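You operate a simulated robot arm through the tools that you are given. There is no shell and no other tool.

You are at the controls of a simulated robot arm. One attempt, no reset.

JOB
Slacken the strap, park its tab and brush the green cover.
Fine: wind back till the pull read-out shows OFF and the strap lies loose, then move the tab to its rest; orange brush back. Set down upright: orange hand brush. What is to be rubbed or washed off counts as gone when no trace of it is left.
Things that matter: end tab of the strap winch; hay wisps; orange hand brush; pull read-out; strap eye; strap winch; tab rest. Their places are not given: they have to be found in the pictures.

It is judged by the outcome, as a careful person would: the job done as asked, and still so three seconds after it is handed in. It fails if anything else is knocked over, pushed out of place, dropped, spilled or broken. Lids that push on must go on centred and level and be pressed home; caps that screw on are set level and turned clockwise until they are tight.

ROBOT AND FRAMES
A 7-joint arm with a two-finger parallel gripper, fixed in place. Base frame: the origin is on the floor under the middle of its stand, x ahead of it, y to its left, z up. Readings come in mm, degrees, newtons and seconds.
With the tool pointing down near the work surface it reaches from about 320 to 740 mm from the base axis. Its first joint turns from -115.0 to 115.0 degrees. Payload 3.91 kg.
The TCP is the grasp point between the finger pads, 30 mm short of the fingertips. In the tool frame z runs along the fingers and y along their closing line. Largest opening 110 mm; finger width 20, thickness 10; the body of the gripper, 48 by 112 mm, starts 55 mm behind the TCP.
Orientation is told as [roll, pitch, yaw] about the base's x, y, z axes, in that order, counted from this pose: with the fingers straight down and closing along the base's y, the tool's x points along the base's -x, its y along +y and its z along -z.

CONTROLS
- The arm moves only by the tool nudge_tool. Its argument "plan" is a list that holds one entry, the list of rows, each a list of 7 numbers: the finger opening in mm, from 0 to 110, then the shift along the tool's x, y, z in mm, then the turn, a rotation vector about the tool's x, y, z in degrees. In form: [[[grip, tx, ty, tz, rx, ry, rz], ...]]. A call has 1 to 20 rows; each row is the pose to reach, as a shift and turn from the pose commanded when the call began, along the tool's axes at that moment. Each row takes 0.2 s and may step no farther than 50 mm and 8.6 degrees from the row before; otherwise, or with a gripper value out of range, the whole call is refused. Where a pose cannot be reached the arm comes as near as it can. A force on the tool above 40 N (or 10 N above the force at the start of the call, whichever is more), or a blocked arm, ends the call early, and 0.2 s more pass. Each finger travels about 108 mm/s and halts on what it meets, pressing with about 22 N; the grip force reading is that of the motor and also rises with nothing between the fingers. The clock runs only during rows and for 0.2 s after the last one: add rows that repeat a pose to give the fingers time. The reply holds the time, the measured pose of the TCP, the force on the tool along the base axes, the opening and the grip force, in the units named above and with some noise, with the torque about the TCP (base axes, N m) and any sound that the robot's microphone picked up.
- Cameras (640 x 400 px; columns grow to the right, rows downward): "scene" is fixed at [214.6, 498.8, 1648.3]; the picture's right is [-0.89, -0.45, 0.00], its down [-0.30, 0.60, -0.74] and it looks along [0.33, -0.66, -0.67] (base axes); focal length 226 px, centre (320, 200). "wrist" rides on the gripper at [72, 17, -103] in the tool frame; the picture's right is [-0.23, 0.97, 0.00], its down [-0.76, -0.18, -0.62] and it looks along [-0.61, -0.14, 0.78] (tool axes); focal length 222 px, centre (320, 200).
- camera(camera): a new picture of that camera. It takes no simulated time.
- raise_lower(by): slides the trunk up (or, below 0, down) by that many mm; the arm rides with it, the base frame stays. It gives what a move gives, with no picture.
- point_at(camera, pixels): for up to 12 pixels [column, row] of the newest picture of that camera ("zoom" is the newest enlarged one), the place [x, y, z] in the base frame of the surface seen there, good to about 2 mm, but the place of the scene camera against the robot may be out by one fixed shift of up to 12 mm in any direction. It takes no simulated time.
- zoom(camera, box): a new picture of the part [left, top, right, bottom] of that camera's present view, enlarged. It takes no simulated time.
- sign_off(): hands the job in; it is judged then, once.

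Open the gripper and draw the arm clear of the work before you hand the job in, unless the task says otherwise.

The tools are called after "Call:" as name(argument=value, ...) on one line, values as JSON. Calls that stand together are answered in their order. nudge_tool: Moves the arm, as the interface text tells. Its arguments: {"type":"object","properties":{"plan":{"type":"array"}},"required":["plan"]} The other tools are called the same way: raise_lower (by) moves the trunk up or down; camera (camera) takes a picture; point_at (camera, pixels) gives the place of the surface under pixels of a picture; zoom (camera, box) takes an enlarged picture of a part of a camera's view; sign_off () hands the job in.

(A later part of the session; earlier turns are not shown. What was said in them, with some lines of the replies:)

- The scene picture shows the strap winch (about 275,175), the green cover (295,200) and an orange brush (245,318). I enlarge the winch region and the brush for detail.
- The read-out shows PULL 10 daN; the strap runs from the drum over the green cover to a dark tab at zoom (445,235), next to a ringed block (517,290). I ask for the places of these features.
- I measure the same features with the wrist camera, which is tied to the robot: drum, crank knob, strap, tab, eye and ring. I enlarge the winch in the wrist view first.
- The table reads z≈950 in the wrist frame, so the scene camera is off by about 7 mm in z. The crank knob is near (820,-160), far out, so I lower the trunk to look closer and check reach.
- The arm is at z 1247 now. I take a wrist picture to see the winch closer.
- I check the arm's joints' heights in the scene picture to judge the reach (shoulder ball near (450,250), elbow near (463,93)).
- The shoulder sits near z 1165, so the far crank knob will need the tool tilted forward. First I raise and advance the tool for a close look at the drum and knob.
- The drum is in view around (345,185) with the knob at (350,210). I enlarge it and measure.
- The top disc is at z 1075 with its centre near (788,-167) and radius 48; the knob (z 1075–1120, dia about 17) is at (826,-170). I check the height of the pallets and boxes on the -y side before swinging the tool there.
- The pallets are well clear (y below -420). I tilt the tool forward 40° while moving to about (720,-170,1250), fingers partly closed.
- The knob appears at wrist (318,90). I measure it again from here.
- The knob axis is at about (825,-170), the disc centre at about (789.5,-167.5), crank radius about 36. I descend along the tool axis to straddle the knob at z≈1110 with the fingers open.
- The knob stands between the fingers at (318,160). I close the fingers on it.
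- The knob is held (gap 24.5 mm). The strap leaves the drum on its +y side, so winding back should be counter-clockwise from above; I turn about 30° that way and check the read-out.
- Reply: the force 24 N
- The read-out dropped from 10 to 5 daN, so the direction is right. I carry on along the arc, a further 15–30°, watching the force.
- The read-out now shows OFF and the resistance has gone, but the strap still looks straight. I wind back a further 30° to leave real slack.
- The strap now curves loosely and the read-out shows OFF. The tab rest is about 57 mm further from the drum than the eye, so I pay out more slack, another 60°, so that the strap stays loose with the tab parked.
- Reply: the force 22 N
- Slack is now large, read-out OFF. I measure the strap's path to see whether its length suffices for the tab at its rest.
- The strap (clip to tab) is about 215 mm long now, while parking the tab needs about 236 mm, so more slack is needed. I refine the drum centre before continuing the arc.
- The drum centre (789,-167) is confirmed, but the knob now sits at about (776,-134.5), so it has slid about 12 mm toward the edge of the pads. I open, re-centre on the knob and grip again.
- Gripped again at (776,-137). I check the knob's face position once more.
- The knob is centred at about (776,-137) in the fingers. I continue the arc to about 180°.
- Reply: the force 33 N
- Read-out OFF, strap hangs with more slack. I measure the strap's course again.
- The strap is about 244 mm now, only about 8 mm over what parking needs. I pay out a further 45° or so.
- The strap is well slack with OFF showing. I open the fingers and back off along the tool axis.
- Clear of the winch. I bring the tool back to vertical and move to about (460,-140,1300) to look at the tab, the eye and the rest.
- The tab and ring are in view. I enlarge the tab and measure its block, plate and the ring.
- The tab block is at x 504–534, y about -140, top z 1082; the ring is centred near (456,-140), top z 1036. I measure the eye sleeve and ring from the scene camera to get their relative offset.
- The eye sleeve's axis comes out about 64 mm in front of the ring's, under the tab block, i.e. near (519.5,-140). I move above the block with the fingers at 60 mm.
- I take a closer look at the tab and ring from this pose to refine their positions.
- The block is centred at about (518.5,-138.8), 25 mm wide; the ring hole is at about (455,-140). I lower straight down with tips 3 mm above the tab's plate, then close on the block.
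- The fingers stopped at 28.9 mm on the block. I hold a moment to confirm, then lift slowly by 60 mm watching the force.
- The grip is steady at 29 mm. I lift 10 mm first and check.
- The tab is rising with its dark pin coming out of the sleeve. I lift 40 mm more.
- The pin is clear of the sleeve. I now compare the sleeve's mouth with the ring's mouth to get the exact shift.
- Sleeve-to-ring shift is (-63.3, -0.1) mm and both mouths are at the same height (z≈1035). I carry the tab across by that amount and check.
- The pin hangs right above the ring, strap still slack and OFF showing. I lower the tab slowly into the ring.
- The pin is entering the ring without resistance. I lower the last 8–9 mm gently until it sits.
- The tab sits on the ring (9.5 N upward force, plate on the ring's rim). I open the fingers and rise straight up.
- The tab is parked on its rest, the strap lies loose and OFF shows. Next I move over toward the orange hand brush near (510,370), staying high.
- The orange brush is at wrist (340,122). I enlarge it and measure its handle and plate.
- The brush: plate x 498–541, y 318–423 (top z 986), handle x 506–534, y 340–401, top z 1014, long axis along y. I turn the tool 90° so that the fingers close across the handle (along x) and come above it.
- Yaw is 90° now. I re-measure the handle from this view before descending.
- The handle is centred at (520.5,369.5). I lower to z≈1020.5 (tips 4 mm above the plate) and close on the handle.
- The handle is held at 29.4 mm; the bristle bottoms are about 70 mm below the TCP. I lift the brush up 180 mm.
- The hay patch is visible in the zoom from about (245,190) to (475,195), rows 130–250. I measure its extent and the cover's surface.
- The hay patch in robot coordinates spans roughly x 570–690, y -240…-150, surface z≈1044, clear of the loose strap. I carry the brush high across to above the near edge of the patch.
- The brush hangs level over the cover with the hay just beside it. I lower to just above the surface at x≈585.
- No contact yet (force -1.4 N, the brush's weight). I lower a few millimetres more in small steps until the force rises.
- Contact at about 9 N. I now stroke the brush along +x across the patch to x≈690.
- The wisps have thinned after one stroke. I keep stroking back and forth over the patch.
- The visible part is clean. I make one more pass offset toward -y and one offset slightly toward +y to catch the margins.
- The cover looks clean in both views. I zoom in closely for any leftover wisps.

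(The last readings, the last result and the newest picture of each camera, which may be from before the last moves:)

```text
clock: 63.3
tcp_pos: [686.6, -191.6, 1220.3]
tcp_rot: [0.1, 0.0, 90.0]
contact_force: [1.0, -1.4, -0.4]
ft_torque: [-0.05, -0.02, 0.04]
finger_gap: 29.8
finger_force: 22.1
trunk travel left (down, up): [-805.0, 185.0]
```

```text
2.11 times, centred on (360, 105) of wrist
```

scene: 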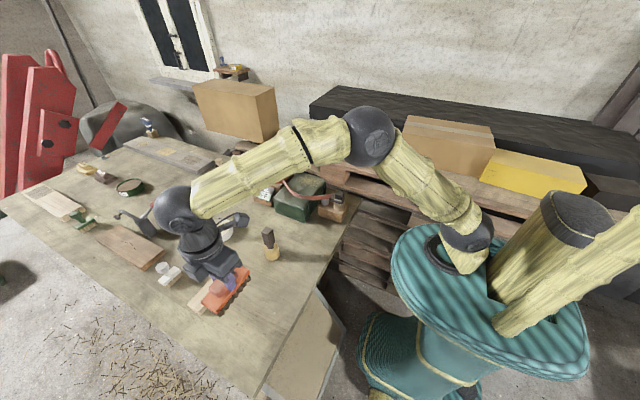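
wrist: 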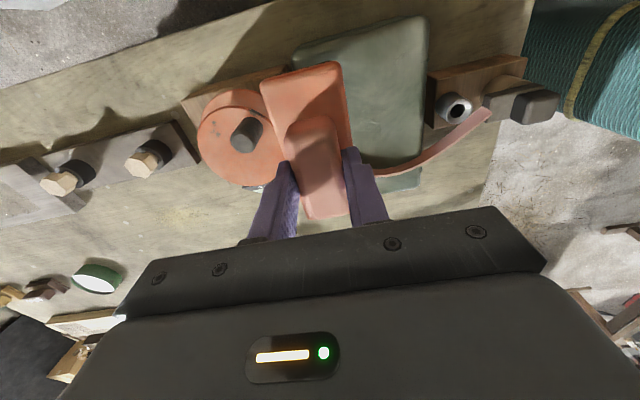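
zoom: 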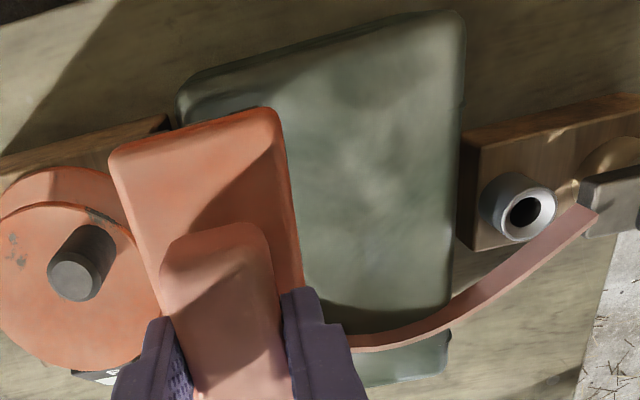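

The cover is free of wisps. I carry the brush back high toward its original place above (520.5,369).

Call:
nudge_tool(plan=[[[12, -40, 12, 0, 0, 0, 0], [12, -83, 25, 0, 0, 0, 0], [12, -127, 38, 0, 0, 0, 0], [12, -171, 51, 0, 0, 0, 0], [12, -215, 64, 0, 0, 0, 0], [12, -259, 77, 0, 0, 0, 0], [12, -303, 90, 0, 0, 0, 0], [12, -347, 103, 0, 0, 0, 0], [12, -391, 116, 0, 0, 0, 0], [12, -435, 129, 0, 0, 0, 0], [12, -479, 142, 0, 0, 0, 0], [12, -523, 155, 0, 0, 0, 0], [12, -564, 165, 0, 0, 0, 0], [12, -564, 165, 0, 0, 0, 0], [12, -564, 165, 0, 0, 0, 0]]])

Call:
camera(camera="scene")

Call:
camera(camera="wrist")

```text
clock: 66.5
tcp_pos: [519.4, 369.4, 1219.8]
tcp_rot: [0.1, 0.1, 90.0]
contact_force: [0.4, 0.7, -1.5]
ft_torque: [-0.02, 0.0, -0.01]
finger_gap: 29.5
finger_force: 22.1
trunk travel left (down, up): [-805.0, 185.0]
```

```text
taken
```

scene: 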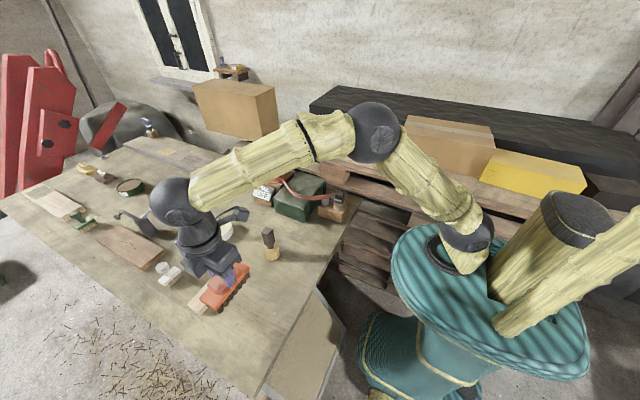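

```text
taken
```

wrist: 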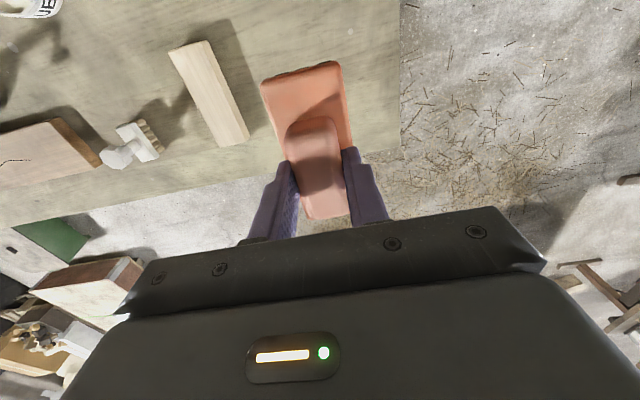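

The brush is above its starting spot at (519.4,369.4). I lower it to a few millimetres above the table.

Call:
nudge_tool(plan=[[[12, 0, -0.5, 40, 0, 0, 0], [12, 0, -0.5, 80, 0, 0, 0], [12, 0, -0.5, 120, 0, 0, 0], [12, 0, -0.5, 155, 0, 0, 0], [12, 0, -0.5, 180, 0, 0, 0], [12, 0, -0.5, 192, 0, 0, 0], [12, 0, -0.5, 196, 0, 0, 0], [12, 0, -0.5, 198, 0, 0, 0]]])

Call:
zoom(camera="scene", box=[200, 250, 290, 350])

```text
clock: 68.3
tcp_pos: [522.0, 371.2, 1022.0]
tcp_rot: [0.1, 0.0, 90.0]
contact_force: [-0.3, 0.4, -1.1]
ft_torque: [-0.02, 0.01, -0.01]
finger_gap: 29.4
finger_force: 21.7
trunk travel left (down, up): [-805.0, 185.0]
```

```text
4.00 times, centred on (245, 300) of scene
```

zoom: 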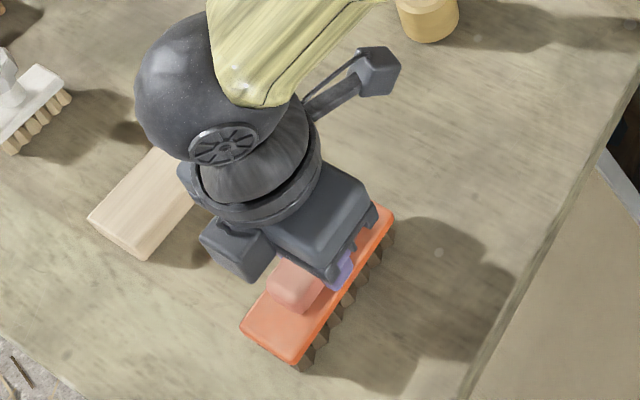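

Position matches the starting picture. I lower the last few millimetres until the table carries the brush.

Call:
nudge_tool(plan=[[[12, 0, 0, 1, 0, 0, 0], [12, 0, 0, 2, 0, 0, 0], [12, 0, 0, 3, 0, 0, 0]]])

```text
clock: 69.1
tcp_pos: [521.3, 370.0, 1019.7]
tcp_rot: [0.1, 0.0, 90.0]
contact_force: [-0.1, -0.3, -1.5]
ft_torque: [-0.02, -0.02, 0.0]
finger_gap: 29.1
finger_force: 21.4
trunk travel left (down, up): [-805.0, 185.0]
```

Still no contact (-1.5 N); I lower in further small steps.

Call:
nudge_tool(plan=[[[12, 0, 0, 1, 0, 0, 0], [12, 0, 0, 2, 0, 0, 0]]])

```text
clock: 69.7
tcp_pos: [521.4, 368.8, 1018.5]
tcp_rot: [0.0, 0.0, 90.0]
contact_force: [0.6, 3.4, 4.6]
ft_torque: [-0.18, -0.05, -0.01]
finger_gap: 29.7
finger_force: 22.0
trunk travel left (down, up): [-805.0, 185.0]
```

The table now carries the brush (4.6 N). I open the fingers and rise straight up.

Call:
nudge_tool(plan=[[[40, 0, 0, -0.5, 0, 0, 0], [60, 0, 0, -1, 0, 0, 0], [60, 0, 0, -1, 0, 0, 0], [60, 0, 0, -10, 0, 0, 0], [60, 0, 0, -30, 0, 0, 0], [60, 0, 0, -70, 0, 0, 0], [60, 0, 0, -115, 0, 0, 0], [60, 0, 0, -160, 0, 0, 0], [60, 0, 0, -205, 0, 0, 0]]])

Call:
camera(camera="wrist")

Call:
zoom(camera="scene", box=[200, 250, 290, 350])

```text
clock: 71.7
tcp_pos: [520.3, 372.5, 1224.4]
tcp_rot: [0.1, 0.0, 89.9]
contact_force: [0.3, -0.7, -0.4]
ft_torque: [0.0, 0.0, -0.01]
finger_gap: 59.8
finger_force: 0.1
trunk travel left (down, up): [-805.0, 185.0]
```

```text
taken
```

wrist: 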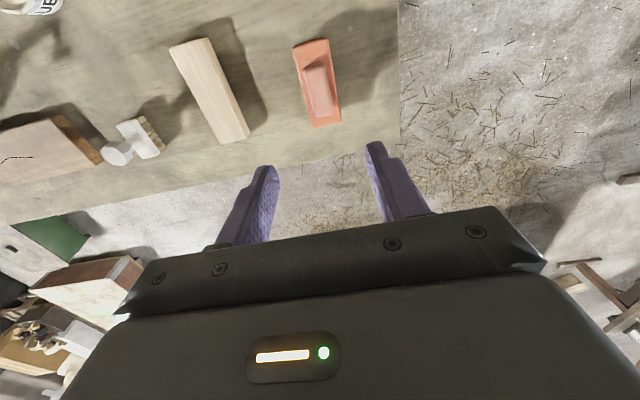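

```text
4.00 times, centred on (245, 300) of scene
```

zoom: 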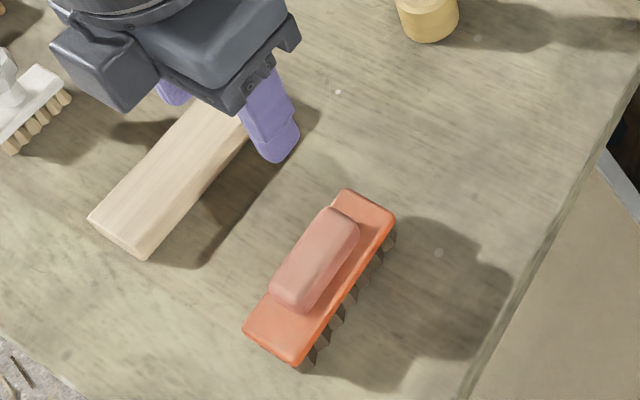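

The brush stands upright where it was. I raise the arm further clear and check the whole scene, the read-out, strap and cover once more.

Call:
nudge_tool(plan=[[[60, 15, 15, -40, 0, 0, 0], [60, 30, 30, -80, 0, 0, 0], [60, 45, 45, -120, 0, 0, 0], [60, 60, 60, -150, 0, 0, 0], [60, 60, 60, -150, 0, 0, 0]]])

Call:
camera(camera="scene")

Call:
zoom(camera="scene", box=[240, 140, 360, 220])

Call:
zoom(camera="scene", box=[200, 220, 300, 350])

```text
clock: 72.9
tcp_pos: [460.1, 312.3, 1372.0]
tcp_rot: [0.2, 0.1, 90.0]
contact_force: [0.0, -0.2, 0.3]
ft_torque: [-0.01, 0.08, -0.04]
finger_gap: 60.0
finger_force: 0.0
trunk travel left (down, up): [-805.0, 185.0]
```

```text
taken
```

scene: 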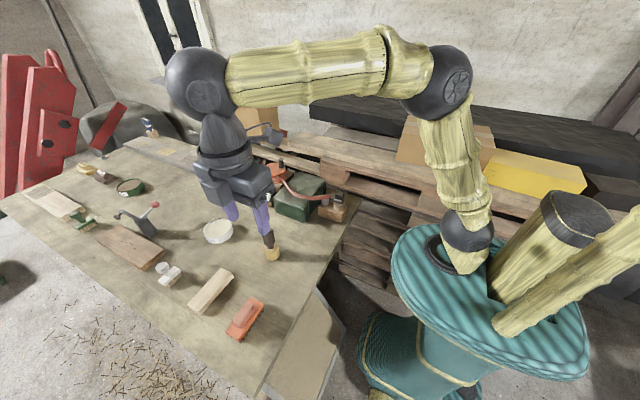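

```text
5.00 times, centred on (300, 180) of scene
```

zoom: 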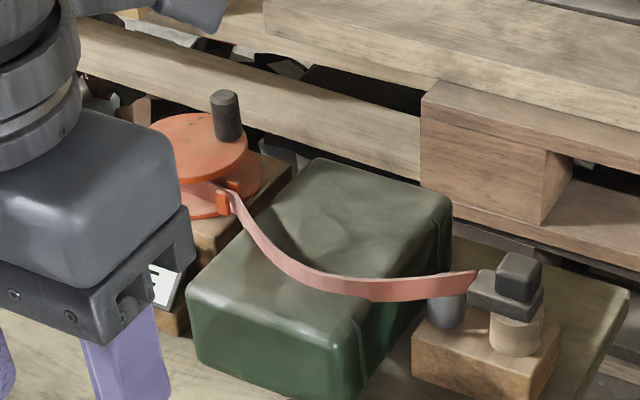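

```text
3.08 times, centred on (250, 285) of scene
```

zoom: 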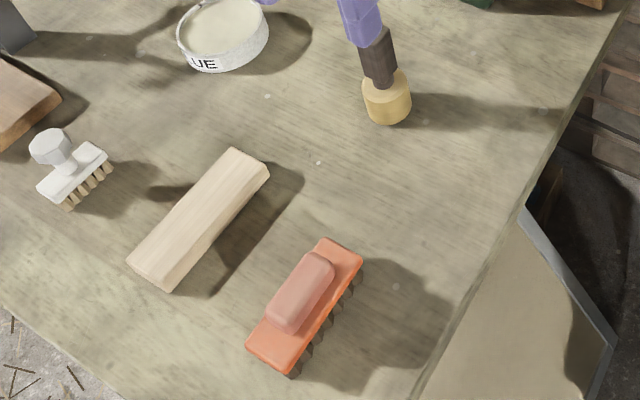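

The gripper hides the read-out in this view, so I move it aside (+y) and look once more.

Call:
nudge_tool(plan=[[[60, -40, 20, -20, 0, 0, 0], [60, -80, 40, -40, 0, 0, 0], [60, -120, 60, -60, 0, 0, 0], [60, -120, 60, -60, 0, 0, 0]]])

Call:
camera(camera="scene")

Call:
zoom(camera="scene", box=[240, 140, 360, 220])

```text
clock: 73.9
tcp_pos: [400.5, 427.0, 1434.5]
tcp_rot: [0.2, 0.0, 90.0]
contact_force: [0.1, 0.3, 0.1]
ft_torque: [0.04, 0.01, -0.01]
finger_gap: 60.1
finger_force: 0.0
trunk travel left (down, up): [-805.0, 185.0]
```

```text
taken
```

scene: 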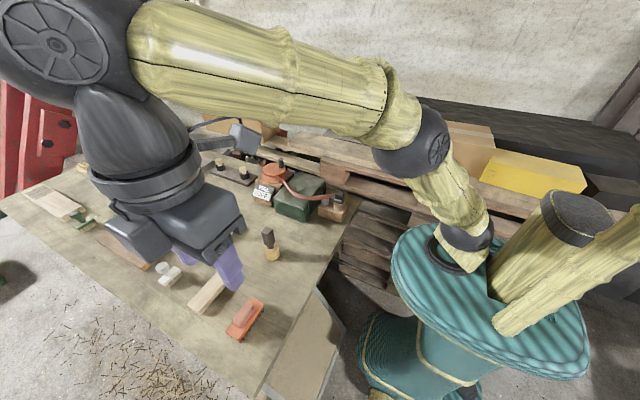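

```text
5.00 times, centred on (300, 180) of scene
```

zoom: 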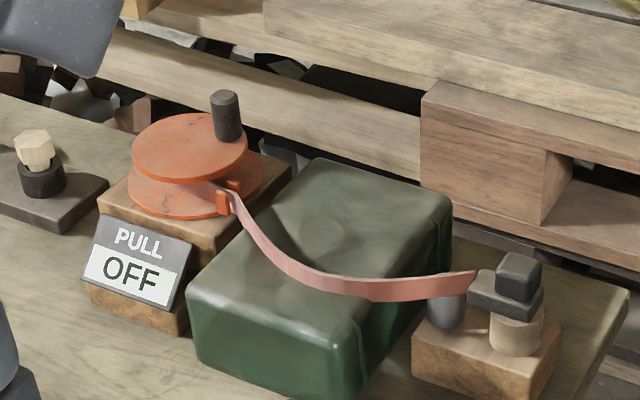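

The read-out shows OFF, the strap lies loose and its tab sits on the rest. The green cover is clean, the orange brush stands upright in its place, and the gripper is open and clear, so I hand the job in.

Call:
sign_off()

```text
The job is handed in.
```

The job is done and handed in; I haven't been given a verdict.

- **Strap:** I wound the winch back until the pull read-out went from 10 daN to OFF. I then paid out extra slack so the strap stays loose with the tab parked. The read-out still showed OFF in the last picture.
- **Tab:** The end tab is out of the strap eye and seated in the tab rest.
- **Green cover:** I brushed the hay wisps off with the orange brush. Close-up pictures from both cameras show no trace left on the top. I could not see the side of the cover facing the pallets.
- **Orange brush:** It stands upright where it was, within a few millimetres as far as the pictures show.

I saw nothing else knocked over or moved, and the gripper is open and well clear of the work.
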